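You operate a simulated robot arm through the tools that you are given. There is no shell and no other tool.

You are at the controls of a simulated two-armed robot. One attempt, no reset.

## Task
Take the shop cloth from the top of the tall carton and hang it over the handle of the blocks drawer.

It is judged by the outcome, as a careful person would: the job done as asked, and still so three seconds after it is handed in. It fails if anything else is knocked over, pushed out of place, dropped, spilled or broken. Flat cloth is picked up by pressing the open fingertips on it (5 to 10 N) and closing them slowly along it; thin cloth reads only 2 to 8 mm in the jaws.

## Robot
Two 6-joint arms with two-finger parallel grippers on one trunk, on a base that moves. Base frame: it is fixed to the floor where the robot stands at the start and does not move with it; the origin is under the middle of the robot, x ahead of it, y to its left, z up. Lengths are in m, angles in degrees, forces in N, time in s.
The left shoulder is at the start at [0.08, 0.216, 1.32], the right one opposite. With the tool pointing down near the work surface each hand reaches from about 0.1 to 0.64 m from the robot's upright axis, wherever it stands, measured 20 degrees to its own side. Places, roughly: shop cloth [0.5, 2, 0.5]. Payload 3.43 kg a hand.
The TCP of each hand is the grasp point between the finger pads, 0.03 m short of the fingertips. In the tool frame z runs along the fingers and y along their closing line. Largest opening 0.094 m; finger width 0.028, thickness 0.01; the body of the gripper, 0.05 by 0.096 m, starts 0.055 m behind the TCP.
Orientation is that of the tool frame in the base frame, as a unit quaternion [w, x, y, z]. With the fingers straight down and closing along the base's y, the tool's x points along the base's -x, its y along +y and its z along -z.

## Interface
- The arms move only by the tool drive_tool. It takes "left_targets", "right_targets" or both (then of equal length, played together; a hand with none holds still); each is one flat list of numbers, 7 for each row, row after row: the shift along the base's x, y, z in m, then the turn, a rotation vector about the base's x, y, z in degrees, then the closure in counts, from 0 (fully open) to 255 (shut). In form: [x, y, z, rx, ry, rz, jaw, x, y, z, rx, ry, rz, jaw, ...]. A call has 1 to 20 rows; each row shifts and turns the commanded pose from where the row before left it. Rows are played at 5 a second. More than 0.05 m and 8.6 degrees between two rows, or a gripper value outside its range, and nothing of the call is played. A pose out of reach is approached as far as the arm can. The call stops where the force on the tool passes 40 N (or 10 N more than at its start, if that is more) or the arm is blocked; 0.2 s more then pass. The fingers move at their own pace (about 0.072 m/s each) and stop on an object; they squeeze with about 23 N. The grip force told is the motor's: it shows also when the fingers shut on nothing. Time passes only in rows, and 0.2 s behind the last, so rows that do not move let the fingers close. It gives the time, the measured TCP pose, the force on the tool (base axes), the opening and the grip force at its end, in the units of the frame above (readings bear some noise), with the torque about the TCP (base axes, N m) and any sound that the robot's microphone picked up, and new pictures: "views" is both (left out), scene, wrist or none (wrist: the cameras of the hands that moved).
- Cameras (640 x 400 px; columns grow to the right, rows downward): "scene" is now at [0.1171, -0.0043, 1.4915]; the picture's right is [-0.03, -1.00, 0.00], its down [-0.63, 0.02, -0.78] and it looks along [0.78, -0.02, -0.63] (base axes); focal length 256 px, centre (320, 200). "left" rides on the left gripper at [0.076, -0.014, -0.103] in its tool frame; the picture's right is [0.18, 0.98, 0.00], its down [-0.75, 0.14, -0.64] and it looks along [-0.63, 0.12, 0.77] (tool axes); focal length 243 px, centre (320, 200). "right" rides on the right gripper at [0.076, 0.014, -0.102] in its tool frame; the picture's right is [-0.18, 0.98, 0.00], its down [-0.75, -0.14, -0.64] and it looks along [-0.63, -0.12, 0.77] (tool axes); focal length 243 px, centre (320, 200). There is no depth. A picture from a camera that has moved, and an enlarged one, comes with that camera's place and axes in the base frame and with its lens.
- move_column(by): slides the trunk up (or, below 0, down) by that many m; the arms and the scene camera ride with it, the base frame stays. It gives what a move gives, with no picture.
- drive_base(legs): drives the robot by 1 to 6 legs, each [ahead, left, turn to the left] in m, m and degrees, along the robot's own axes; the way and the turn of a leg run together, so that a leg with both is an arc; at most 1.5 m and 180 degrees a leg. The arms and the cameras ride along, it lands a little off, and it stops where it bumps. It gives what a move gives, and a new picture of the scene camera.
- pan_tilt(pan, tilt): turns the head with the scene camera to pan (to the left, within 86 degrees either way) and tilt (down, from -29 to 69), counted from straight ahead of the robot. It gives what a move gives, and a new picture of the scene camera.
- inspect(camera, box): a new picture of the part [left, top, right, bottom] of that camera's present view, enlarged. It takes no simulated time.
- job_done(): hands the job in; it is judged then, once.

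Places have to be worked out from the pictures, the camera data and where the tool is seen. Open the grippers and draw the arms clear of the work before you hand the job in, unless the task says otherwise.

The tools are called as a command line: name --argument value ..., lists and objects as JSON in quotes. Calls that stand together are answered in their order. drive_tool: Moves the arms, as the interface text tells. Its arguments: {"type":"object","properties":{"left_targets":{"type":"array","items":{"type":"number"}},"right_targets":{"type":"array","items":{"type":"number"}},"views":{"type":"string","enum":["both","scene","wrist","none"]}},"required":[]} The other tools are called the same way: move_column (by) moves the trunk up or down; drive_base (legs) drives the base; pan_tilt (pan, tilt) turns the head that bears the scene camera; inspect (camera, box) takes an enlarged picture of a part of a camera's view; job_done () hands the job in.

At the start:

```text
time_s: 0.0
left_tool_pos: [0.4746, 0.1747, 0.7082]
left_ee_rot: [0.0, 0.0, 1.0, 0.0]
left_ft_force: [-0.1, -0.2, -0.3]
left_torque: [-0.01, -0.02, 0.0]
left_width: 0.094
left_gripper_force: 0.0
right_tool_pos: [0.4287, -0.1697, 0.7116]
right_ee_rot: [0.0, 0.0, 1.0, 0.0]
right_ft_force: [0.5, 1.5, -0.3]
right_torque: [-0.01, 0.0, 0.02]
right_width: 0.0941
right_gripper_force: 0.1
trunk travel left (down, up): [-0.55, 0.29]
robot x, y, heading: [-0.0014, 0.0006, 0.2]
head pan, tilt (commanded): [-1.7, 39.1]
```

scene: 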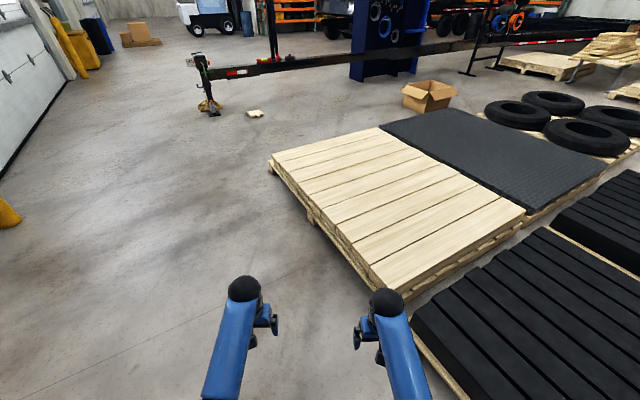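
right: 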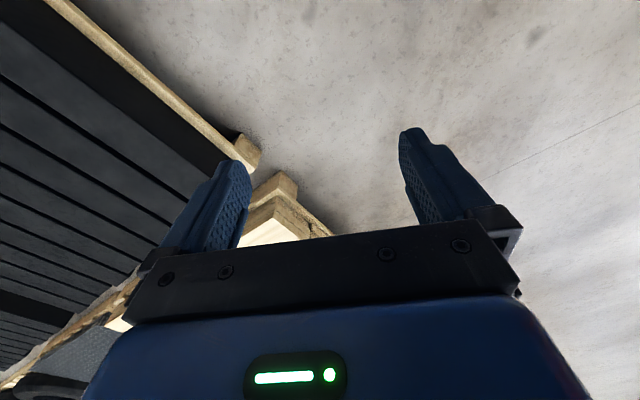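
left: 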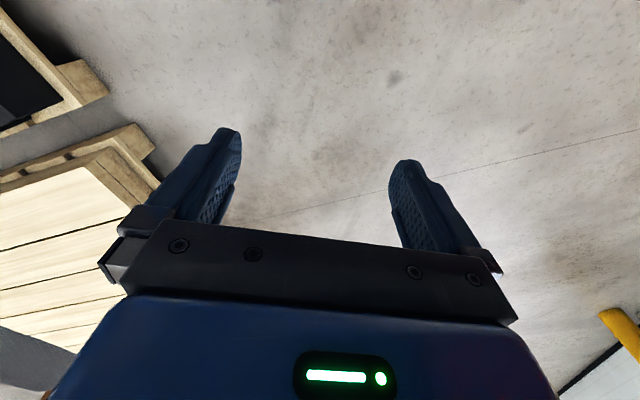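

The cloth is said to be near [0.5, 2, 0.5], to my left and out of the present view. I turn the head to the left to look for the carton and the drawer.

pan_tilt --pan 75 --tilt 25

```text
time_s: 1.5
left_tool_pos: [0.475, 0.1744, 0.7072]
left_ee_rot: [0.0, 0.0, 1.0, 0.001]
left_ft_force: [-0.1, -1.1, 0.4]
left_torque: [0.02, -0.01, 0.02]
left_width: 0.094
left_gripper_force: 0.2
right_tool_pos: [0.4285, -0.1688, 0.7116]
right_ee_rot: [0.0, 0.0, 1.0, 0.0]
right_ft_force: [0.3, -0.1, 0.1]
right_torque: [-0.03, 0.0, -0.02]
right_width: 0.0941
right_gripper_force: 0.1
trunk travel left (down, up): [-0.55, 0.29]
robot x, y, heading: [-0.0007, 0.0021, 0.2]
head pan, tilt (commanded): [75.0, 25.0]
camera scene: at [0.0555, 0.0872, 1.5134], right [0.97, -0.26, 0.0], down [-0.11, -0.41, -0.91], along [0.23, 0.88, -0.42], focal length 256 px, centre (320, 200)
```

scene: 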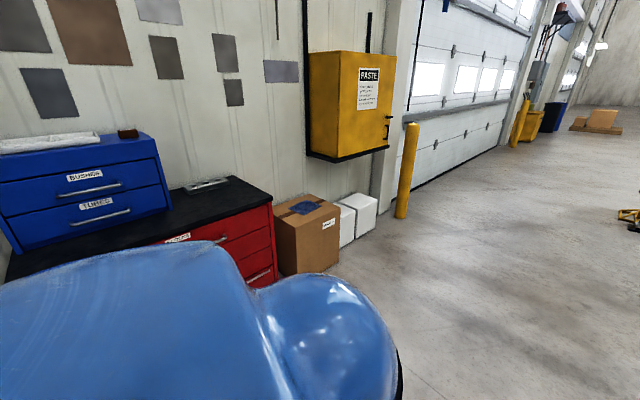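

A blue cloth lies on a brown carton beside a red drawer unit. I zoom in to read the labels and see the handles.

inspect --camera "scene" --box '[140, 170, 400, 310]'

inspect --camera "scene" --box '[0, 100, 220, 260]'

```text
2.46 times, centred on (270, 240) of scene
camera zoom: at [0.0555, 0.0872, 1.5134], right [0.97, -0.26, 0.0], down [-0.11, -0.41, -0.91], along [0.23, 0.88, -0.42], focal length 632 px, centre (443, 102)
```

zoom: 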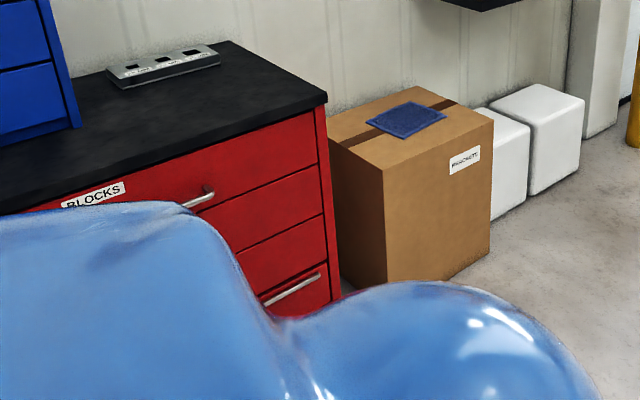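

```text
2.50 times, centred on (110, 180) of scene
camera zoom: at [0.0555, 0.0872, 1.5134], right [0.97, -0.26, 0.0], down [-0.11, -0.41, -0.91], along [0.23, 0.88, -0.42], focal length 641 px, centre (845, 250)
```

zoom: 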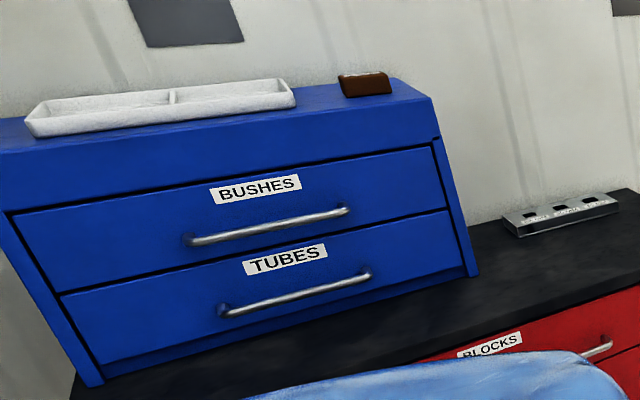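

The BLOCKS drawer is the top red drawer of the cabinet, partly hidden by the robot's shoulder; the carton stands at about [0.44, 2.09] to its right. I turn the robot 90° left in place (there's ample room) to face them.

drive_base --legs '[[0, 0, 88]]'

pan_tilt --pan 0 --tilt 30

```text
time_s: 5.6
left_tool_pos: [-0.1582, 0.4798, 0.7079]
left_ee_rot: [0.0, -0.694, 0.72, 0.0]
left_ft_force: [0.8, -0.1, -0.5]
left_torque: [-0.01, 0.01, 0.03]
left_width: 0.0938
left_gripper_force: 0.1
right_tool_pos: [0.1845, 0.4224, 0.7114]
right_ee_rot: [-0.001, -0.694, 0.72, 0.0]
right_ft_force: [0.3, 0.8, 0.4]
right_torque: [0.01, 0.01, 0.0]
right_width: 0.0941
right_gripper_force: 0.1
trunk travel left (down, up): [-0.55, 0.29]
robot x, y, heading: [-0.0039, -0.0025, 87.9]
head pan, tilt (commanded): [75.0, 25.0]
camera scene: at [-0.0857, 0.0554, 1.5135], right [0.29, 0.96, 0.0], down [0.4, -0.12, -0.91], along [-0.87, 0.26, -0.42], focal length 256 px, centre (320, 200)
```

scene: 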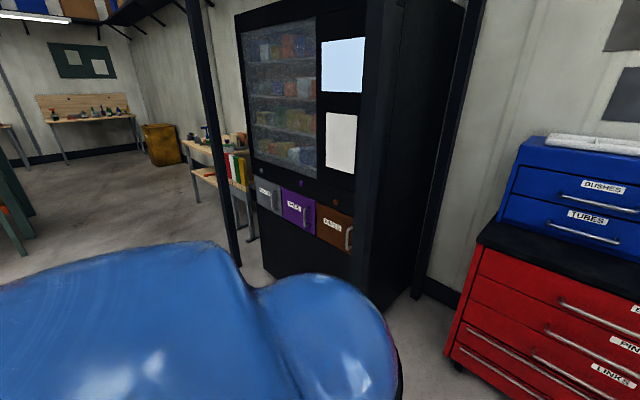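

```text
time_s: 7.1
left_tool_pos: [-0.1579, 0.4805, 0.7079]
left_ee_rot: [0.0, -0.695, 0.719, 0.0]
left_ft_force: [0.3, 0.8, -0.2]
left_torque: [0.03, -0.02, -0.04]
left_width: 0.0941
left_gripper_force: 0.2
right_tool_pos: [0.1844, 0.4222, 0.7112]
right_ee_rot: [-0.001, -0.695, 0.719, 0.001]
right_ft_force: [-0.5, 0.5, -0.7]
right_torque: [0.01, 0.01, 0.0]
right_width: 0.0942
right_gripper_force: 0.1
trunk travel left (down, up): [-0.55, 0.29]
robot x, y, heading: [-0.0029, -0.0025, 87.8]
head pan, tilt (commanded): [0.0, 30.0]
camera scene: at [0.0055, 0.1188, 1.5055], right [1.0, -0.03, 0.0], down [-0.02, -0.5, -0.87], along [0.03, 0.87, -0.5], focal length 256 px, centre (320, 200)
```

scene: 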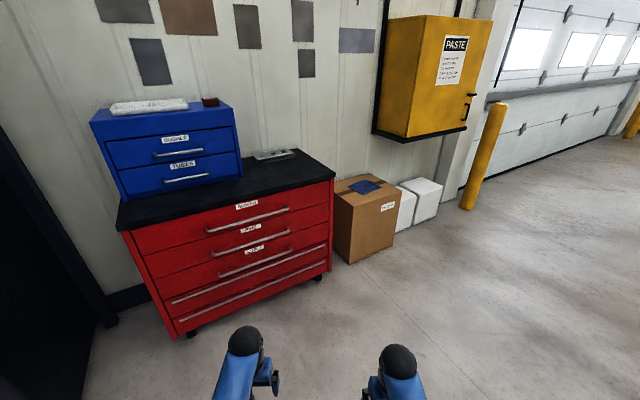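

Now both the red cabinet and the carton are in full view. I zoom into the drawers and the carton to locate the handle and cloth.

inspect --camera "scene" --box '[110, 160, 350, 310]'

inspect --camera "scene" --box '[310, 160, 470, 260]'

```text
2.67 times, centred on (230, 235) of scene
camera zoom: at [0.0055, 0.1188, 1.5055], right [1.0, -0.03, 0.0], down [-0.02, -0.5, -0.87], along [0.03, 0.87, -0.5], focal length 684 px, centre (560, 107)
```

zoom: 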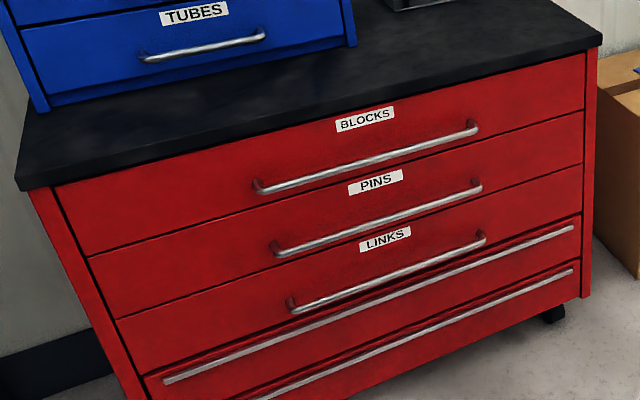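

```text
4.00 times, centred on (390, 210) of scene
camera zoom: at [0.0055, 0.1188, 1.5055], right [1.0, -0.03, 0.0], down [-0.02, -0.5, -0.87], along [0.03, 0.87, -0.5], focal length 1026 px, centre (40, 160)
```

zoom: 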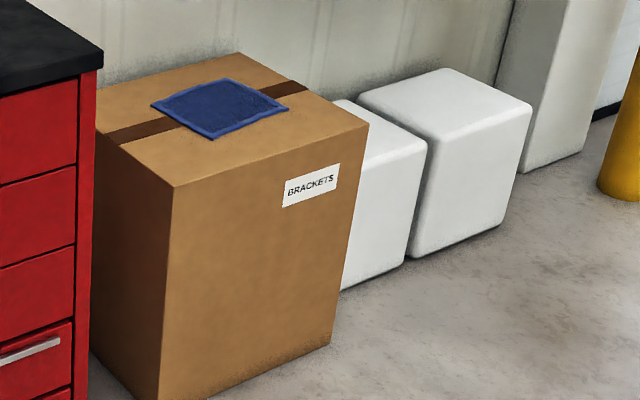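

From these pictures I judge: the cabinet and carton stand along a line turned about 26°; the BLOCKS handle runs from about [-0.49, 1.12] to [-0.12, 1.31] at z≈0.775; the cloth (≈0.22×0.19 m) is centred near [0.45, 2.02, 0.53]. I look down to see how far my own base sticks out before driving close.

pan_tilt --pan 0 --tilt 69

```text
time_s: 8.2
left_tool_pos: [-0.1572, 0.4797, 0.7077]
left_ee_rot: [0.0, -0.695, 0.719, 0.0]
left_ft_force: [-0.3, -0.5, -0.4]
left_torque: [0.0, -0.02, -0.02]
left_width: 0.094
left_gripper_force: 0.2
right_tool_pos: [0.184, 0.4216, 0.7112]
right_ee_rot: [-0.001, -0.694, 0.72, 0.0]
right_ft_force: [0.1, 0.3, -0.5]
right_torque: [0.02, -0.04, -0.01]
right_width: 0.094
right_gripper_force: 0.0
trunk travel left (down, up): [-0.55, 0.29]
robot x, y, heading: [0.008, -0.0009, 87.8]
head pan, tilt (commanded): [0.0, 68.8]
camera scene: at [0.0043, 0.0843, 1.454], right [1.0, -0.03, 0.0], down [-0.03, -0.93, -0.36], along [0.01, 0.36, -0.93], focal length 256 px, centre (320, 200)
```

scene: 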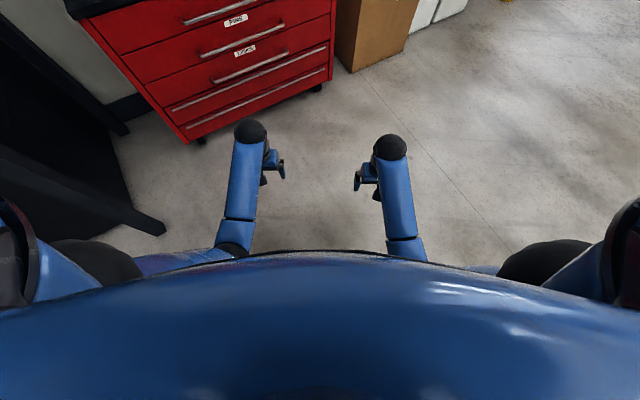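

My base ends within about 0.31 m ahead of its axis. I drive diagonally ahead-right, away from the cabinet, then turn to face the carton, and look again from there.

drive_base --legs '[[0.78, -0.82, 0], [0, 0, 34]]'

pan_tilt --pan 0 --tilt 45

```text
time_s: 15.5
left_tool_pos: [0.4444, 1.0628, 0.7082]
left_ee_rot: [0.0, 0.872, -0.49, 0.0]
left_ft_force: [0.9, 0.0, 0.4]
left_torque: [0.0, -0.01, -0.01]
left_width: 0.0939
left_gripper_force: 0.0
right_tool_pos: [0.7617, 1.202, 0.7105]
right_ee_rot: [0.0, 0.872, -0.489, 0.0]
right_ft_force: [-0.7, 0.2, 0.0]
right_torque: [-0.01, 0.0, 0.0]
right_width: 0.0942
right_gripper_force: 0.1
trunk travel left (down, up): [-0.55, 0.29]
robot x, y, heading: [0.8406, 0.7481, 121.1]
head pan, tilt (commanded): [0.0, 68.8]
camera scene: at [0.7973, 0.8204, 1.454], right [0.85, 0.52, 0.0], down [0.49, -0.8, -0.36], along [-0.19, 0.31, -0.93], focal length 256 px, centre (320, 200)
```

scene: 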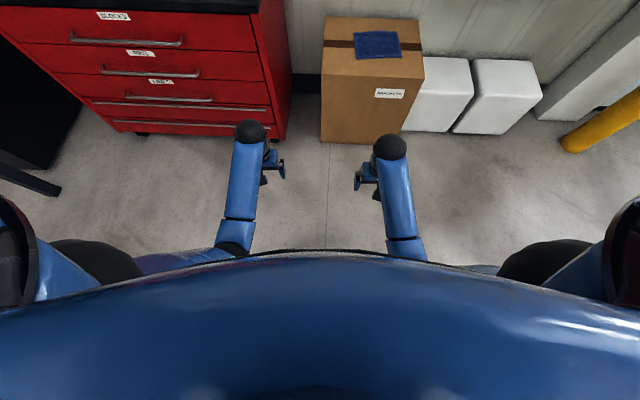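

```text
time_s: 16.4
left_tool_pos: [0.4445, 1.0629, 0.7078]
left_ee_rot: [0.0, 0.872, -0.49, 0.0]
left_ft_force: [-0.3, 0.0, -0.2]
left_torque: [-0.01, -0.03, -0.01]
left_width: 0.0941
left_gripper_force: 0.0
right_tool_pos: [0.762, 1.2036, 0.7112]
right_ee_rot: [-0.001, 0.872, -0.489, 0.0]
right_ft_force: [0.6, 0.5, -0.3]
right_torque: [-0.01, -0.01, -0.01]
right_width: 0.094
right_gripper_force: 0.0
trunk travel left (down, up): [-0.55, 0.29]
robot x, y, heading: [0.8435, 0.7487, 121.5]
head pan, tilt (commanded): [0.0, 45.0]
camera scene: at [0.784, 0.8421, 1.4828], right [0.85, 0.52, 0.0], down [0.37, -0.6, -0.71], along [-0.37, 0.6, -0.71], focal length 256 px, centre (320, 200)
```

scene: 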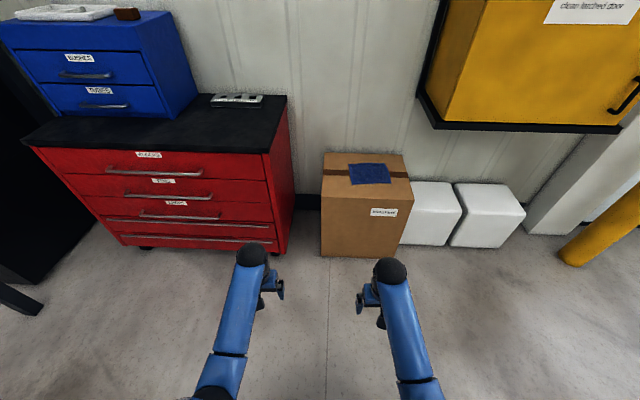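

The carton is now straight ahead. I zoom in on the cloth/carton and on the handle for exact places.

inspect --camera "scene" --box '[300, 140, 460, 265]'

inspect --camera "scene" --box '[20, 85, 300, 260]'

```text
3.20 times, centred on (380, 202) of scene
camera zoom: at [0.784, 0.8421, 1.4828], right [0.85, 0.52, 0.0], down [0.37, -0.6, -0.71], along [-0.37, 0.6, -0.71], focal length 821 px, centre (128, 192)
```

zoom: 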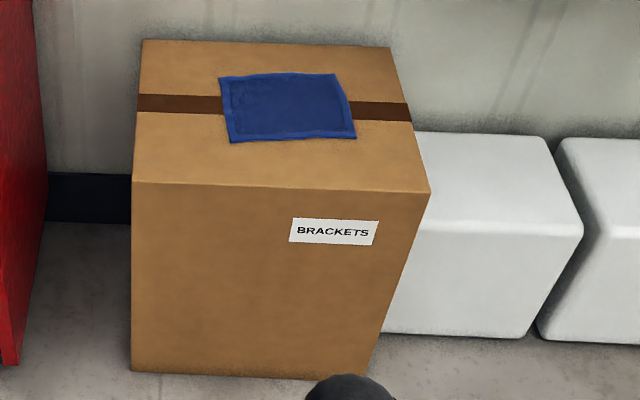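

```text
2.29 times, centred on (160, 172) of scene
camera zoom: at [0.784, 0.8421, 1.4828], right [0.85, 0.52, 0.0], down [0.37, -0.6, -0.71], along [-0.37, 0.6, -0.71], focal length 586 px, centre (686, 263)
```

zoom: 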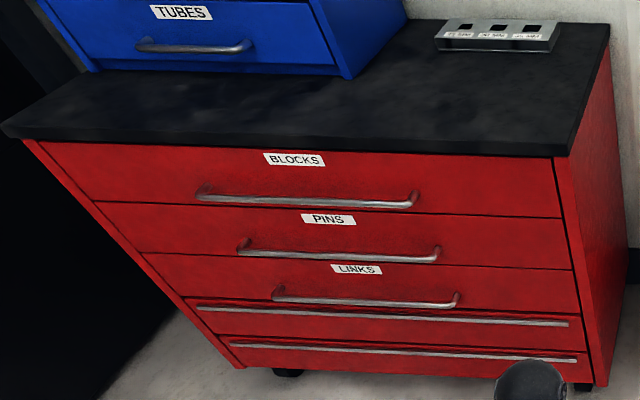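

The carton top lies at z≈0.55, the cloth's near edge about 0.09 m short of its centre at [0.424, 1.968]; it is nearly square to me (about 3° off). A yellow wall cabinet hangs right of the carton with its bottom at z≈0.94, so I keep low: I lower the trunk by 0.2 first, in free space.

move_column --by -0.2

```text
time_s: 18.6
left_tool_pos: [0.4448, 1.0623, 0.508]
left_ee_rot: [0.0, 0.872, -0.49, 0.0]
left_ft_force: [0.7, 1.6, 0.1]
left_torque: [-0.01, 0.01, 0.02]
left_width: 0.0941
left_gripper_force: 0.0
right_tool_pos: [0.7616, 1.2022, 0.5122]
right_ee_rot: [0.0, 0.872, -0.489, 0.0]
right_ft_force: [-0.6, 0.3, -0.5]
right_torque: [0.0, 0.03, 0.01]
right_width: 0.094
right_gripper_force: 0.1
trunk travel left (down, up): [-0.35, 0.49]
robot x, y, heading: [0.8435, 0.7511, 121.5]
head pan, tilt (commanded): [0.0, 45.0]
```

Trunk is lowered. Now I raise both hands, draw them together and turn them 90° outward about the vertical so the fingers close along my heading (perpendicular to the cloth's near edge), with jaws half open.

drive_tool --left_targets '[0.0063, 0.0064, 0.0155, 0, 0, -8.18, 110, 0.0063, 0.0064, 0.0155, 0, 0, -8.18, 110, 0.0063, 0.0064, 0.0155, 0, 0, -8.18, 110, 0.0063, 0.0064, 0.0155, 0, 0, -8.18, 110, 0.0063, 0.0064, 0.0155, 0, 0, -8.18, 110, 0.0063, 0.0064, 0.0155, 0, 0, -8.18, 110, 0.0063, 0.0064, 0.0155, 0, 0, -8.18, 110, 0.0063, 0.0064, 0.0155, 0, 0, -8.18, 110, 0.0063, 0.0064, 0.0155, 0, 0, -8.18, 110, 0.0063, 0.0064, 0.0155, 0, 0, -8.18, 110, 0.0063, 0.0064, 0.0155, 0, 0, -8.18, 110, 0, 0, 0, 0, 0, 0, 110]' --right_targets '[-0.01015, 0.00125, 0.0155, 0, 0, 8.18, 110, -0.01015, 0.00125, 0.0155, 0, 0, 8.18, 110, -0.01015, 0.00125, 0.0155, 0, 0, 8.18, 110, -0.01015, 0.00125, 0.0155, 0, 0, 8.18, 110, -0.01015, 0.00125, 0.0155, 0, 0, 8.18, 110, -0.01015, 0.00125, 0.0155, 0, 0, 8.18, 110, -0.01015, 0.00125, 0.0155, 0, 0, 8.18, 110, -0.01015, 0.00125, 0.0155, 0, 0, 8.18, 110, -0.01015, 0.00125, 0.0155, 0, 0, 8.18, 110, -0.01015, 0.00125, 0.0155, 0, 0, 8.18, 110, -0.01015, 0.00125, 0.0155, 0, 0, 8.18, 110, 0, 0, 0, 0, 0, 0, 110]' --views "both"

```text
time_s: 21.2
left_tool_pos: [0.504, 1.166, 0.5944]
left_ee_rot: [0.0, -0.269, 0.963, 0.001]
left_ft_force: [-1.0, 0.5, -0.1]
left_torque: [-0.01, 0.01, 0.01]
left_width: 0.0532
left_gripper_force: 0.0
left hand out of reach, approached as far as the arm can: row 5, 6, 7, 8, 9, 10, 11
right_tool_pos: [0.6288, 1.2367, 0.5919]
right_ee_rot: [-0.001, 0.962, 0.271, 0.0]
right_ft_force: [0.4, -0.4, -0.4]
right_torque: [0.02, 0.03, 0.02]
right_width: 0.0534
right_gripper_force: 0.2
right hand out of reach, approached as far as the arm can: row 4, 5, 6, 7, 8, 9, 10, 11
trunk travel left (down, up): [-0.35, 0.49]
robot x, y, heading: [0.8421, 0.7531, 121.3]
head pan, tilt (commanded): [0.0, 45.0]
camera scene: at [0.7841, 0.8419, 1.2829], right [0.85, 0.52, 0.0], down [0.37, -0.6, -0.71], along [-0.37, 0.6, -0.71], focal length 256 px, centre (320, 200)
camera right: at [0.7011, 1.2642, 0.693], right [0.36, -0.93, 0.0], down [-0.72, -0.27, 0.64], along [-0.6, -0.23, -0.77], focal length 243 px, centre (320, 200)
camera left: at [0.4462, 1.1147, 0.6973], right [-0.67, 0.74, 0.0], down [0.57, 0.51, 0.64], along [0.48, 0.43, -0.77], focal length 243 px, centre (320, 200)
```

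scene: 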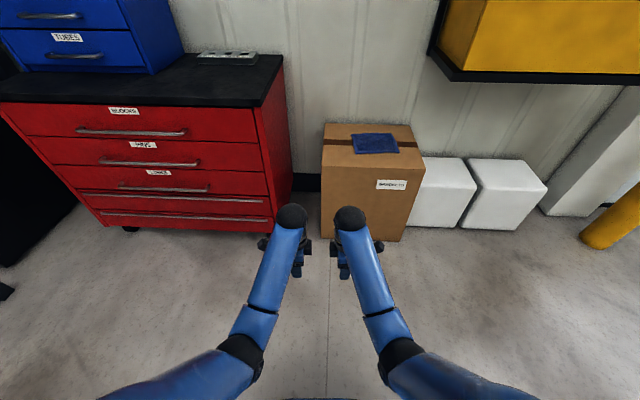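
right: 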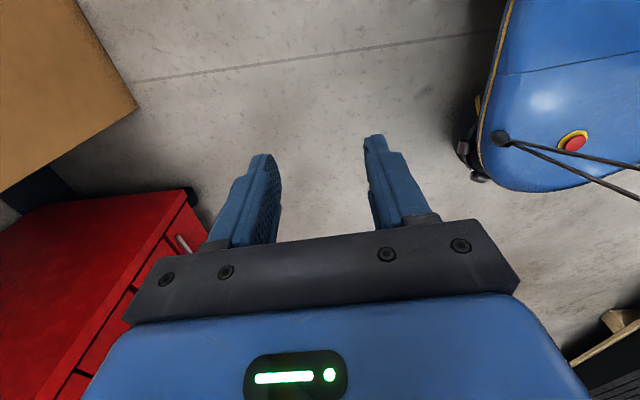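
left: 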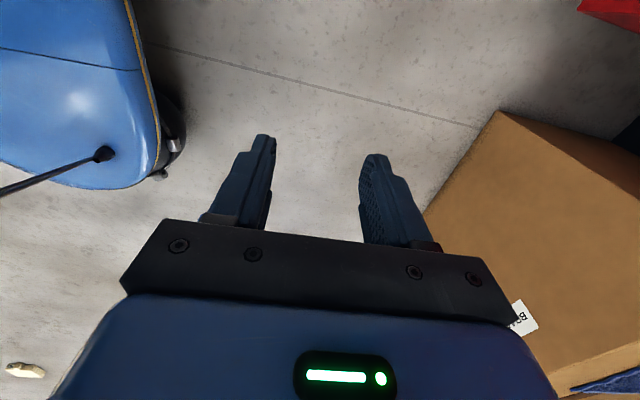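

The yaw turn worked; the hands just can't be that high relative to the shoulders with the tool down. I raise the trunk 0.1 so the hands clear the carton top (tips at ≈0.66) with better reach.

move_column --by 0.1

drive_base --legs '[[0.4, -0.315, 3.5]]'

```text
time_s: 22.5
left_tool_pos: [0.5043, 1.1664, 0.6939]
left_ee_rot: [0.001, -0.272, 0.962, 0.001]
left_ft_force: [-0.5, 0.0, 0.5]
left_torque: [0.01, 0.0, -0.01]
left_width: 0.0532
left_gripper_force: 0.0
right_tool_pos: [0.6279, 1.2369, 0.6917]
right_ee_rot: [-0.002, 0.963, 0.271, -0.001]
right_ft_force: [-0.2, 1.0, -0.4]
right_torque: [-0.01, 0.0, 0.03]
right_width: 0.0536
right_gripper_force: 0.0
trunk travel left (down, up): [-0.45, 0.39]
robot x, y, heading: [0.84, 0.7501, 121.3]
head pan, tilt (commanded): [0.0, 45.0]
```

```text
time_s: 25.5
left_tool_pos: [0.523, 1.6532, 0.6951]
left_ee_rot: [0.0, -0.302, 0.953, 0.001]
left_ft_force: [0.3, 0.2, -0.2]
left_torque: [-0.05, -0.04, 0.06]
left_width: 0.0535
left_gripper_force: 0.0
right_tool_pos: [0.6427, 1.7312, 0.6896]
right_ee_rot: [-0.001, 0.954, 0.301, -0.001]
right_ft_force: [-0.4, -0.7, -0.1]
right_torque: [0.0, 0.01, -0.03]
right_width: 0.0533
right_gripper_force: 0.0
trunk travel left (down, up): [-0.45, 0.39]
robot x, y, heading: [0.8849, 1.26, 125.1]
head pan, tilt (commanded): [0.0, 45.0]
camera scene: at [0.8218, 1.3468, 1.3829], right [0.82, 0.57, 0.0], down [0.41, -0.58, -0.71], along [-0.41, 0.58, -0.71], focal length 256 px, centre (320, 200)
```

scene: 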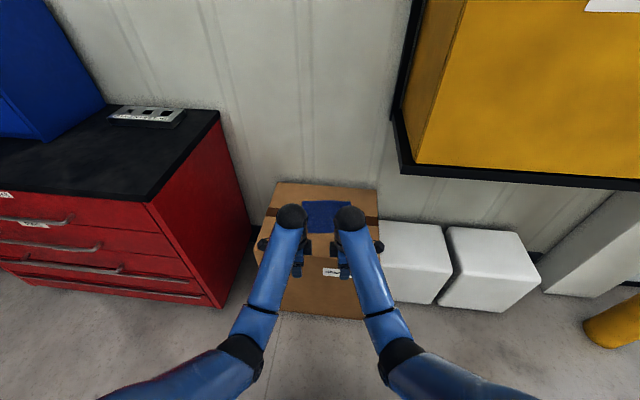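

The robot is near [0.885, 1.26], heading 125°, with the cloth visible between the two hands. I zoom in to fix its corners.

inspect --camera "scene" --box '[240, 165, 400, 290]'

inspect --camera "left" --box '[0, 0, 640, 400]'

inspect --camera "right" --box '[0, 0, 640, 400]'

```text
3.20 times, centred on (320, 228) of scene
camera zoom: at [0.8218, 1.3468, 1.3829], right [0.82, 0.57, 0.0], down [0.41, -0.58, -0.71], along [-0.41, 0.58, -0.71], focal length 821 px, centre (320, 112)
```

zoom: 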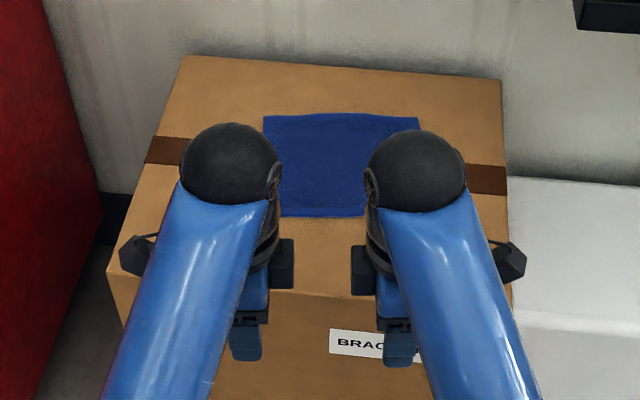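

```text
1.00 times, centred on (320, 200) of left (not enlarged: the box is as wide or as high as the picture)
camera zoom: at [0.4676, 1.5975, 0.7972], right [-0.72, 0.7, 0.0], down [0.54, 0.55, 0.64], along [0.45, 0.46, -0.77], focal length 243 px, centre (320, 200)
```

zoom: 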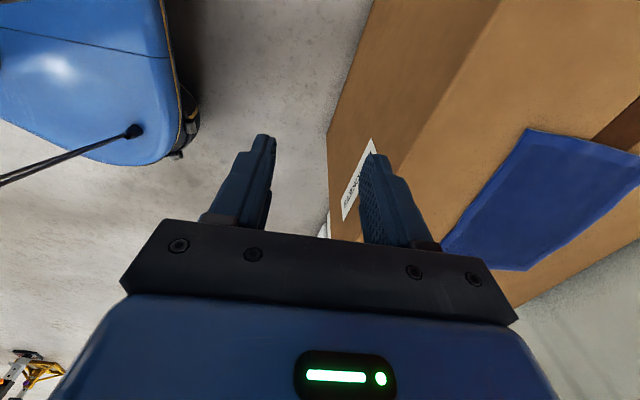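

```text
1.00 times, centred on (320, 200) of right (not enlarged: the box is as wide or as high as the picture)
camera zoom: at [0.7129, 1.7628, 0.7928], right [0.41, -0.91, 0.0], down [-0.7, -0.32, 0.64], along [-0.59, -0.26, -0.77], focal length 243 px, centre (320, 200)
```

zoom: 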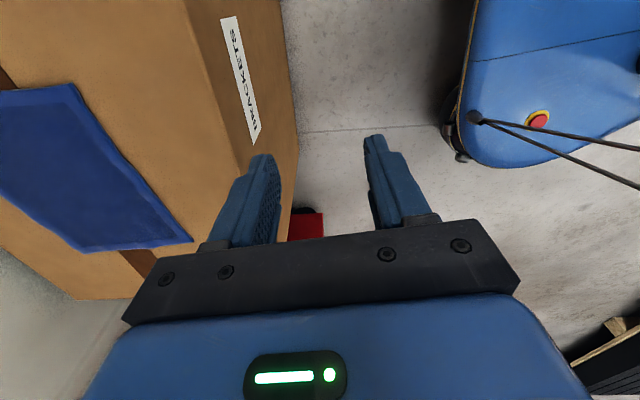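

Wrist cameras agree: the cloth's near edge runs from [0.382, 1.827] to [0.563, 1.948], at z≈0.553. I drive the last 0.24 m ahead (base stays ≈0.07 m short of the carton at worst), hands 0.11 m above the carton top.

drive_base --legs '[[0.24, -0.02, -1.3]]'

inspect --camera "left" --box '[0, 0, 640, 400]'

inspect --camera "right" --box '[0, 0, 640, 400]'

```text
time_s: 27.3
left_tool_pos: [0.4147, 1.8686, 0.6951]
left_ee_rot: [0.001, -0.292, 0.957, 0.001]
left_ft_force: [1.1, -0.2, 0.2]
left_torque: [-0.02, -0.02, 0.04]
left_width: 0.0536
left_gripper_force: 0.1
right_tool_pos: [0.5348, 1.9444, 0.6914]
right_ee_rot: [0.0, 0.957, 0.29, 0.0]
right_ft_force: [-0.1, -0.2, -0.6]
right_torque: [-0.02, -0.01, 0.01]
right_width: 0.0535
right_gripper_force: 0.1
trunk travel left (down, up): [-0.45, 0.39]
robot x, y, heading: [0.7666, 1.4684, 123.8]
head pan, tilt (commanded): [0.0, 45.0]
camera scene: at [0.7059, 1.5559, 1.3829], right [0.83, 0.56, 0.0], down [0.39, -0.59, -0.71], along [-0.39, 0.59, -0.71], focal length 256 px, centre (320, 200)
```

scene: 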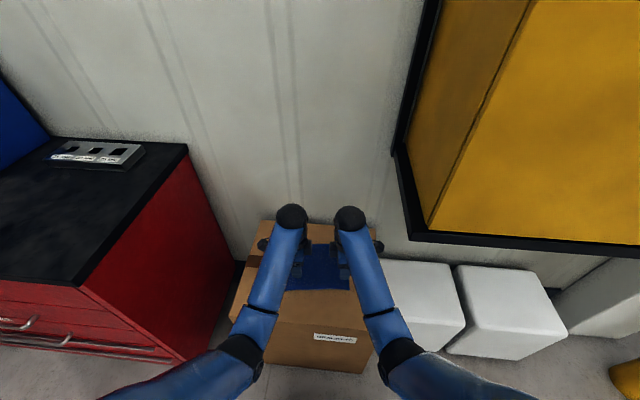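

```text
1.00 times, centred on (320, 200) of left (not enlarged: the box is as wide or as high as the picture)
camera zoom: at [0.3575, 1.8146, 0.7972], right [-0.7, 0.71, 0.0], down [0.55, 0.53, 0.64], along [0.46, 0.45, -0.77], focal length 243 px, centre (320, 200)
```

zoom: 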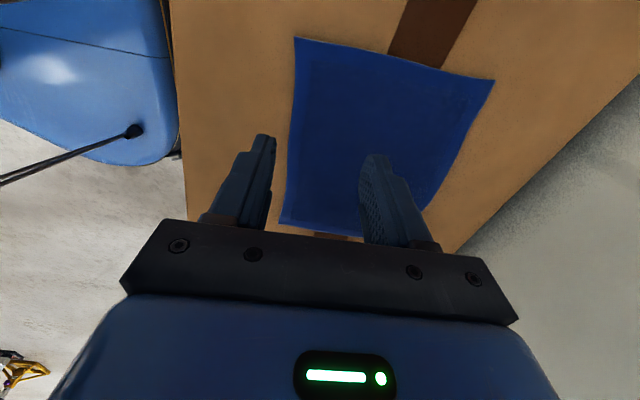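

```text
1.00 times, centred on (320, 200) of right (not enlarged: the box is as wide or as high as the picture)
camera zoom: at [0.6065, 1.9742, 0.7928], right [0.39, -0.92, 0.0], down [-0.7, -0.3, 0.64], along [-0.59, -0.25, -0.77], focal length 243 px, centre (320, 200)
```

zoom: 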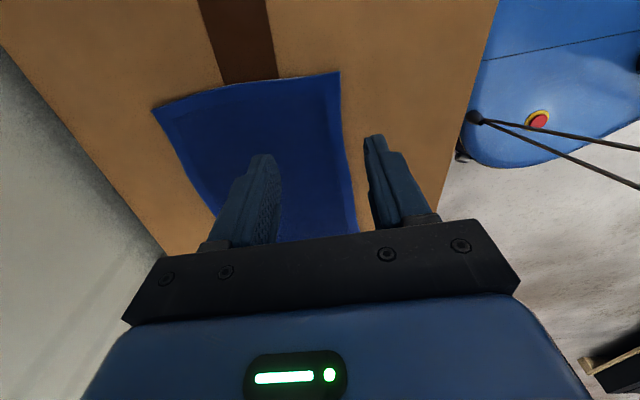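

The edge corners refine to [0.389, 1.823] and [0.567, 1.940]. I set the jaws to ≈0.045 m, shift both hands over the near edge's two ends (≈3 cm in from the corners) and go down to about 17 mm above the cloth.

drive_tool --left_targets '[-0.0055, 0.0009, -0.02, 0, 0, 0, 133, -0.0055, 0.0009, -0.025, 0, 0, 0, 133, -0.0055, 0.0009, -0.025, 0, 0, 0, 133, -0.0055, 0.0009, -0.025, 0, 0, 0, 133, 0, 0, 0, 0, 0, 0, 133]' --right_targets '[-0.0036, 0.0029, -0.02, 0, 0, 0, 133, -0.0036, 0.0029, -0.023, 0, 0, 0, 133, -0.0036, 0.0029, -0.024, 0, 0, 0, 133, -0.0036, 0.0029, -0.024, 0, 0, 0, 133, 0, 0, 0, 0, 0, 0, 133]' --views "both"

```text
time_s: 28.5
left_tool_pos: [0.393, 1.8736, 0.5998]
left_ee_rot: [-0.001, -0.291, 0.957, 0.002]
left_ft_force: [-0.2, -0.5, -0.6]
left_torque: [0.01, 0.06, 0.0]
left_width: 0.0451
left_gripper_force: 0.1
right_tool_pos: [0.5204, 1.9558, 0.6005]
right_ee_rot: [-0.002, 0.957, 0.29, -0.001]
right_ft_force: [-0.6, -1.2, 0.0]
right_torque: [0.0, 0.01, -0.01]
right_width: 0.0449
right_gripper_force: 0.0
trunk travel left (down, up): [-0.45, 0.39]
robot x, y, heading: [0.7676, 1.4645, 123.7]
head pan, tilt (commanded): [0.0, 45.0]
camera scene: at [0.7061, 1.5557, 1.3829], right [0.83, 0.56, 0.0], down [0.39, -0.59, -0.71], along [-0.39, 0.59, -0.71], focal length 256 px, centre (320, 200)
camera right: at [0.5923, 1.9858, 0.7021], right [0.39, -0.92, 0.0], down [-0.7, -0.3, 0.64], along [-0.59, -0.25, -0.77], focal length 243 px, centre (320, 200)
camera left: at [0.3359, 1.8187, 0.7023], right [-0.7, 0.71, 0.0], down [0.55, 0.53, 0.64], along [0.46, 0.45, -0.77], focal length 243 px, centre (320, 200)
```

scene: 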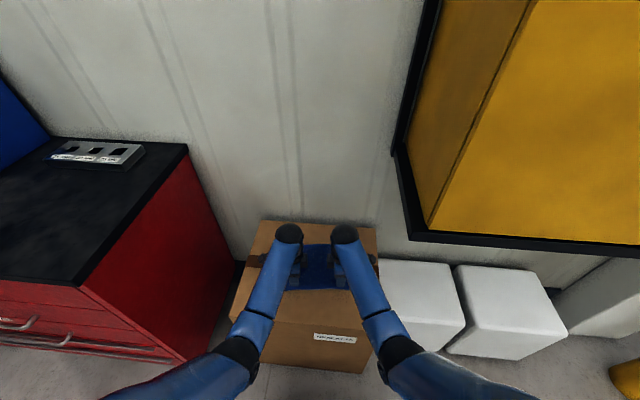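
right: 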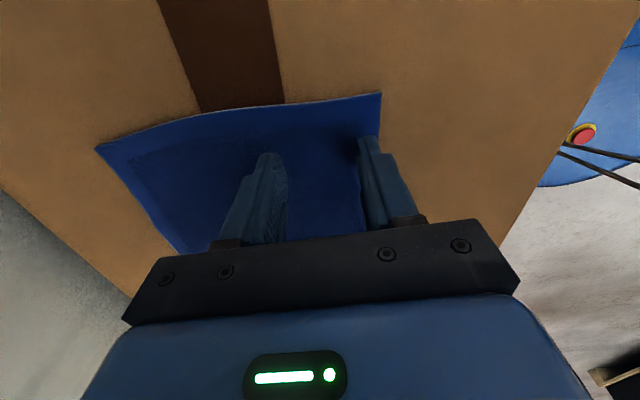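
left: 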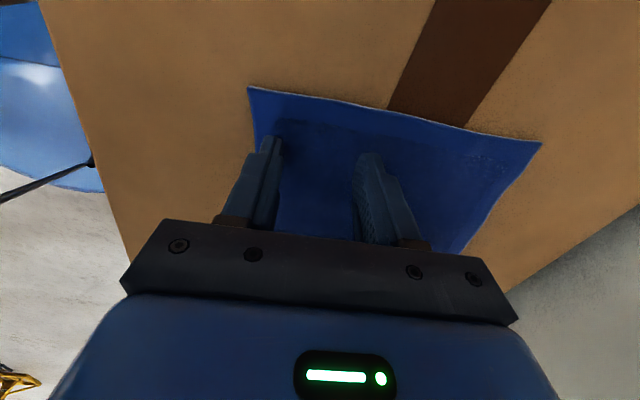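

Both fingertip pairs sit just inside the cloth's near edge, about 17 mm above it. I nudge 4 mm further in and descend 14 mm, then will press in small steps.

drive_tool --left_targets '[-0.0011, 0.0017, -0.007, 0, 0, 0, 133, -0.0011, 0.0017, -0.007, 0, 0, 0, 133, 0, 0, 0, 0, 0, 0, 133]' --right_targets '[-0.0011, 0.0017, -0.007, 0, 0, 0, 133, -0.0011, 0.0017, -0.007, 0, 0, 0, 133, 0, 0, 0, 0, 0, 0, 133]' --views "none"

```text
time_s: 29.3
left_tool_pos: [0.3885, 1.8784, 0.5936]
left_ee_rot: [-0.001, -0.291, 0.957, 0.007]
left_ft_force: [2.3, -5.5, 23.4]
left_torque: [-0.56, -0.33, -0.05]
left_width: 0.0459
left_gripper_force: 0.8
right_tool_pos: [0.5185, 1.9579, 0.5927]
right_ee_rot: [-0.005, 0.957, 0.29, -0.003]
right_ft_force: [3.8, -3.1, 20.0]
right_torque: [-0.37, -0.29, 0.05]
right_width: 0.0455
right_gripper_force: 0.2
trunk travel left (down, up): [-0.45, 0.39]
robot x, y, heading: [0.7668, 1.4676, 123.7]
head pan, tilt (commanded): [0.0, 45.0]
stopped in row 3 (left hand): the force on the tool passed its limit at 41 N (the readings are from after the stop); the commanded pose is now the measured one
```

Contact came sooner than judged: tips rest on the cloth at TCP z≈0.593 with ≈20 N each. I ease up by 1.5 mm to get to 5–10 N.

drive_tool --left_targets '[0, 0, 0.0015, 0, 0, 0, 133, 0, 0, 0, 0, 0, 0, 133]' --right_targets '[0, 0, 0.0015, 0, 0, 0, 133, 0, 0, 0, 0, 0, 0, 133]' --views "both"

```text
time_s: 29.9
left_tool_pos: [0.3894, 1.8763, 0.5942]
left_ee_rot: [0.0, -0.29, 0.957, 0.007]
left_ft_force: [0.4, 0.1, 22.6]
left_torque: [-0.43, -0.28, 0.02]
left_width: 0.0455
left_gripper_force: 0.3
right_tool_pos: [0.5182, 1.9578, 0.5925]
right_ee_rot: [-0.005, 0.957, 0.289, -0.002]
right_ft_force: [0.4, -0.4, 19.2]
right_torque: [-0.26, -0.13, -0.01]
right_width: 0.0452
right_gripper_force: 0.0
trunk travel left (down, up): [-0.45, 0.39]
robot x, y, heading: [0.7685, 1.462, 123.8]
head pan, tilt (commanded): [0.0, 45.0]
camera scene: at [0.709, 1.5514, 1.3834], right [0.83, 0.56, 0.0], down [0.39, -0.59, -0.71], along [-0.39, 0.59, -0.7], focal length 256 px, centre (320, 200)
camera right: at [0.5905, 1.9879, 0.6944], right [0.39, -0.92, -0.01], down [-0.7, -0.31, 0.65], along [-0.6, -0.25, -0.76], focal length 243 px, centre (320, 200)
camera left: at [0.3338, 1.8218, 0.6955], right [-0.7, 0.71, 0.01], down [0.55, 0.53, 0.65], along [0.46, 0.46, -0.76], focal length 243 px, centre (320, 200)
```

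scene: 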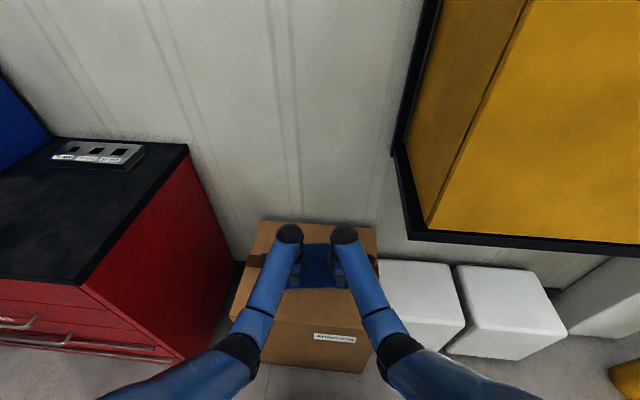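
right: 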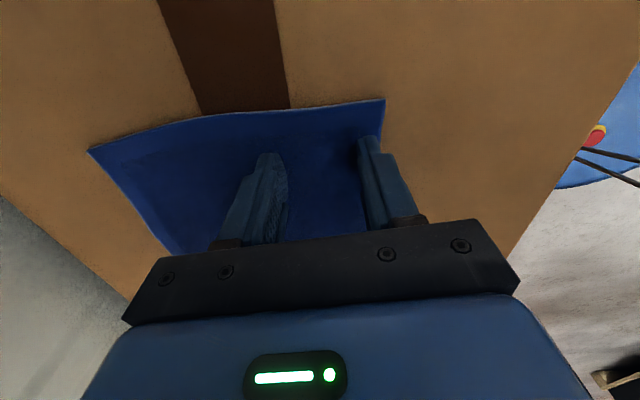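
left: 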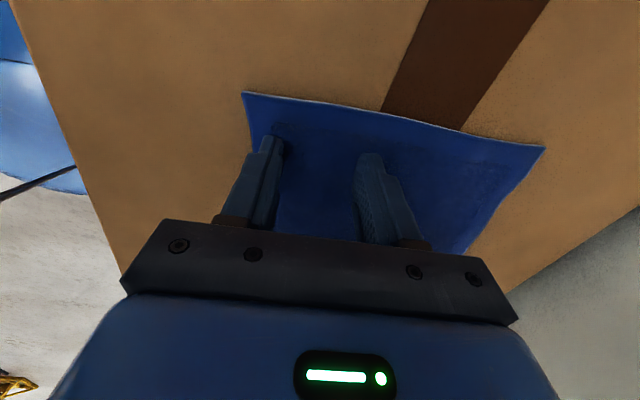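

Force is still ≈20 N per hand, so I ease up by another 2 mm and read again.

drive_tool --left_targets '[0, 0, 0.002, 0, 0, 0, 133, 0, 0, 0, 0, 0, 0, 133]' --right_targets '[0, 0, 0.002, 0, 0, 0, 133, 0, 0, 0, 0, 0, 0, 133]' --views "none"

```text
time_s: 30.5
left_tool_pos: [0.3896, 1.8771, 0.5924]
left_ee_rot: [-0.002, -0.291, 0.957, 0.006]
left_ft_force: [1.4, 1.8, 14.3]
left_torque: [-0.14, -0.16, 0.05]
left_width: 0.0451
left_gripper_force: 0.4
right_tool_pos: [0.5182, 1.9589, 0.5931]
right_ee_rot: [-0.004, 0.957, 0.29, -0.002]
right_ft_force: [-1.5, -1.5, 14.5]
right_torque: [-0.19, -0.01, -0.01]
right_width: 0.0452
right_gripper_force: 0.7
trunk travel left (down, up): [-0.45, 0.39]
robot x, y, heading: [0.7632, 1.4652, 123.8]
head pan, tilt (commanded): [0.0, 45.0]
```

About 14 N now (≈4 N per mm). I raise 1.7 mm more to reach about 8 N each.

drive_tool --left_targets '[0, 0, 0.0017, 0, 0, 0, 133, 0, 0, 0, 0, 0, 0, 133]' --right_targets '[0, 0, 0.0017, 0, 0, 0, 133, 0, 0, 0, 0, 0, 0, 133]' --views "none"

```text
time_s: 31.1
left_tool_pos: [0.3887, 1.8775, 0.5925]
left_ee_rot: [0.001, -0.291, 0.957, 0.004]
left_ft_force: [1.6, 1.8, 5.9]
left_torque: [-0.07, -0.14, 0.07]
left_width: 0.0453
left_gripper_force: 0.0
right_tool_pos: [0.5183, 1.9587, 0.5928]
right_ee_rot: [-0.003, 0.957, 0.29, -0.001]
right_ft_force: [-2.4, -1.6, 5.7]
right_torque: [-0.08, 0.05, -0.02]
right_width: 0.0449
right_gripper_force: 0.5
trunk travel left (down, up): [-0.45, 0.39]
robot x, y, heading: [0.7658, 1.4658, 123.8]
head pan, tilt (commanded): [0.0, 45.0]
```

About 6 N each – good. I add half a millimetre and close both jaws slowly over 12 rows.

drive_tool --left_targets '[0, 0, -0.0005, 0, 0, 0, 140, 0, 0, 0, 0, 0, 0, 150, 0, 0, 0, 0, 0, 0, 160, 0, 0, 0, 0, 0, 0, 170, 0, 0, 0, 0, 0, 0, 180, 0, 0, 0, 0, 0, 0, 190, 0, 0, 0, 0, 0, 0, 200, 0, 0, 0, 0, 0, 0, 210, 0, 0, 0, 0, 0, 0, 220, 0, 0, 0, 0, 0, 0, 230, 0, 0, 0, 0, 0, 0, 240, 0, 0, 0, 0, 0, 0, 250, 0, 0, 0, 0, 0, 0, 255, 0, 0, 0, 0, 0, 0, 255]' --right_targets '[0, 0, -0.0005, 0, 0, 0, 140, 0, 0, 0, 0, 0, 0, 150, 0, 0, 0, 0, 0, 0, 160, 0, 0, 0, 0, 0, 0, 170, 0, 0, 0, 0, 0, 0, 180, 0, 0, 0, 0, 0, 0, 190, 0, 0, 0, 0, 0, 0, 200, 0, 0, 0, 0, 0, 0, 210, 0, 0, 0, 0, 0, 0, 220, 0, 0, 0, 0, 0, 0, 230, 0, 0, 0, 0, 0, 0, 240, 0, 0, 0, 0, 0, 0, 250, 0, 0, 0, 0, 0, 0, 255, 0, 0, 0, 0, 0, 0, 255]' --views "both"

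```text
time_s: 34.1
left_tool_pos: [0.3886, 1.878, 0.5939]
left_ee_rot: [0.0, -0.291, 0.957, 0.005]
left_ft_force: [1.0, -1.1, 6.3]
left_torque: [0.0, -0.04, -0.05]
left_width: 0.0048
left_gripper_force: 22.6
right_tool_pos: [0.5175, 1.9594, 0.5941]
right_ee_rot: [-0.003, 0.957, 0.289, -0.002]
right_ft_force: [-0.4, 1.1, 5.1]
right_torque: [0.05, -0.04, 0.0]
right_width: 0.0053
right_gripper_force: 22.9
trunk travel left (down, up): [-0.45, 0.39]
robot x, y, heading: [0.7668, 1.4632, 123.8]
head pan, tilt (commanded): [0.0, 45.0]
camera scene: at [0.7068, 1.5545, 1.383], right [0.83, 0.56, 0.0], down [0.39, -0.59, -0.71], along [-0.39, 0.59, -0.71], focal length 256 px, centre (320, 200)
camera right: at [0.5898, 1.9892, 0.6955], right [0.39, -0.92, -0.01], down [-0.7, -0.3, 0.64], along [-0.59, -0.25, -0.76], focal length 243 px, centre (320, 200)
camera left: at [0.3331, 1.8225, 0.6963], right [-0.7, 0.71, 0.01], down [0.55, 0.53, 0.64], along [0.46, 0.46, -0.76], focal length 243 px, centre (320, 200)
```

scene: 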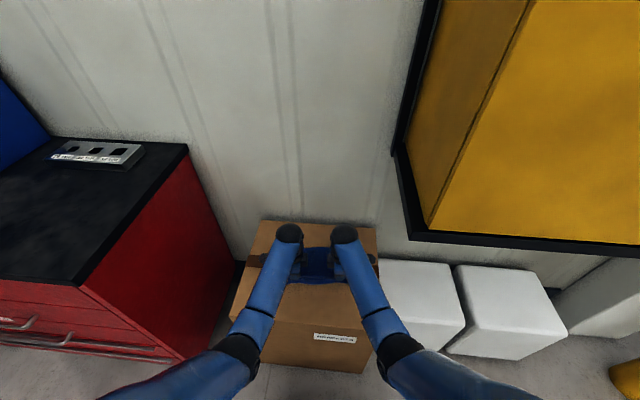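
right: 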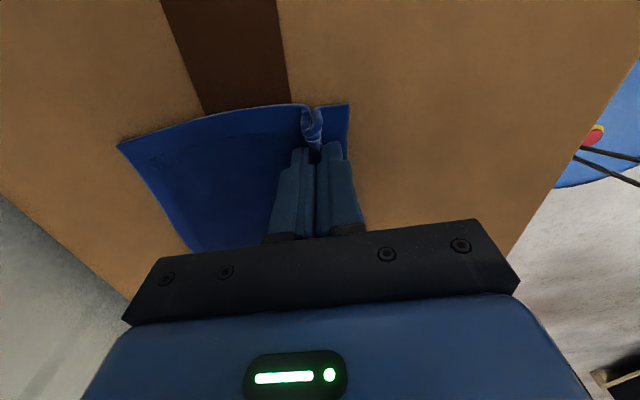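
left: 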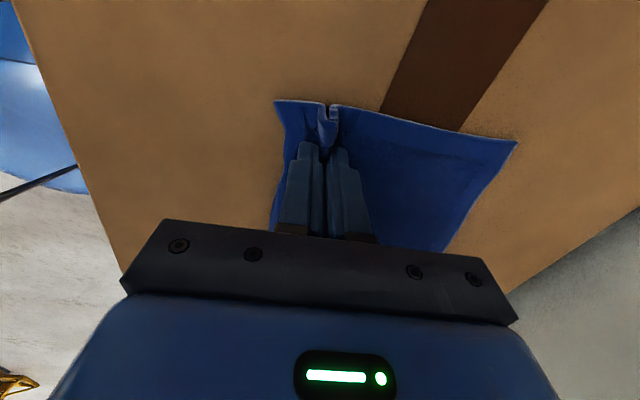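

Both pinches show a clear fold and read ≈5 mm – cloth is held in both hands. I lift slowly by 4 cm and check.

drive_tool --left_targets '[0, 0, 0.006, 0, 0, 0, 255, 0, 0, 0.008, 0, 0, 0, 255, 0, 0, 0.008, 0, 0, 0, 255, 0, 0, 0.008, 0, 0, 0, 255, 0, 0, 0.01, 0, 0, 0, 255, 0, 0, 0, 0, 0, 0, 255]' --right_targets '[0, 0, 0.006, 0, 0, 0, 255, 0, 0, 0.008, 0, 0, 0, 255, 0, 0, 0.008, 0, 0, 0, 255, 0, 0, 0.008, 0, 0, 0, 255, 0, 0, 0.01, 0, 0, 0, 255, 0, 0, 0, 0, 0, 0, 255]' --views "both"

```text
time_s: 35.5
left_tool_pos: [0.3878, 1.8777, 0.6339]
left_ee_rot: [0.0, -0.29, 0.957, 0.004]
left_ft_force: [-0.6, 0.1, 0.7]
left_torque: [0.01, -0.01, -0.02]
left_width: 0.0046
left_gripper_force: 23.0
right_tool_pos: [0.5172, 1.9605, 0.6327]
right_ee_rot: [-0.002, 0.957, 0.29, -0.001]
right_ft_force: [-0.1, 0.0, 0.2]
right_torque: [-0.02, -0.02, 0.04]
right_width: 0.0046
right_gripper_force: 23.1
trunk travel left (down, up): [-0.45, 0.39]
robot x, y, heading: [0.7677, 1.4641, 123.6]
head pan, tilt (commanded): [0.0, 45.0]
camera scene: at [0.7059, 1.5558, 1.3828], right [0.83, 0.56, 0.0], down [0.39, -0.59, -0.71], along [-0.39, 0.59, -0.71], focal length 256 px, centre (320, 200)
camera right: at [0.5892, 1.9896, 0.7347], right [0.39, -0.92, 0.0], down [-0.7, -0.3, 0.64], along [-0.59, -0.25, -0.77], focal length 243 px, centre (320, 200)
camera left: at [0.3328, 1.8233, 0.7354], right [-0.7, 0.71, 0.01], down [0.55, 0.53, 0.64], along [0.46, 0.45, -0.76], focal length 243 px, centre (320, 200)
```

scene: 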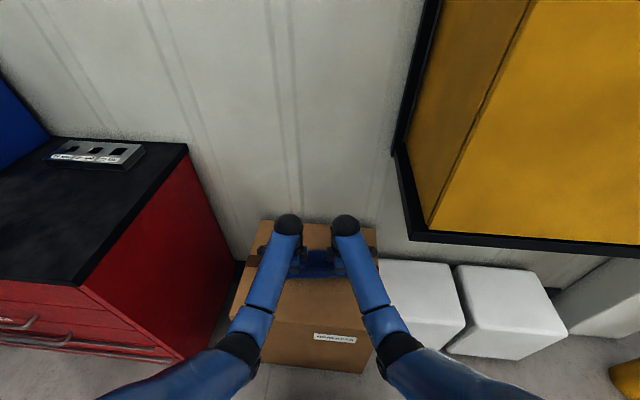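
right: 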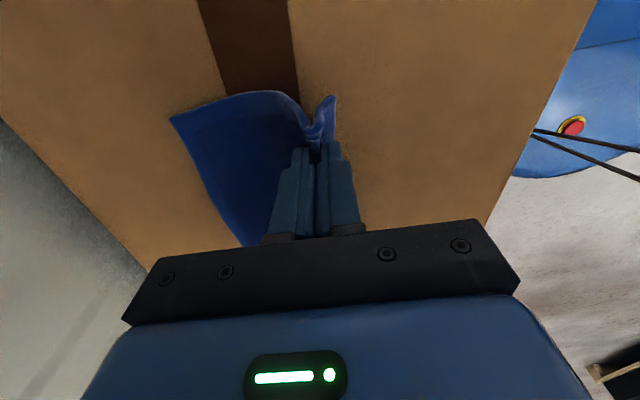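
left: 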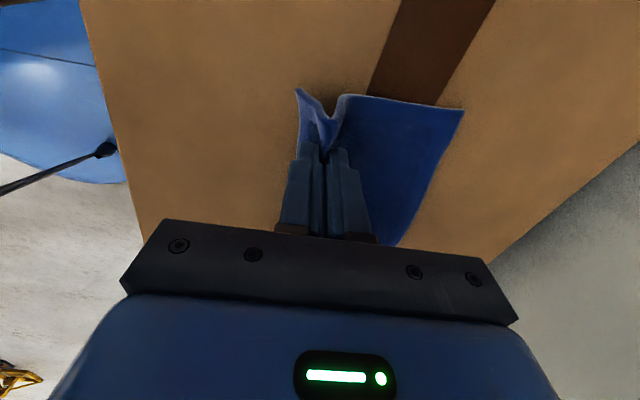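

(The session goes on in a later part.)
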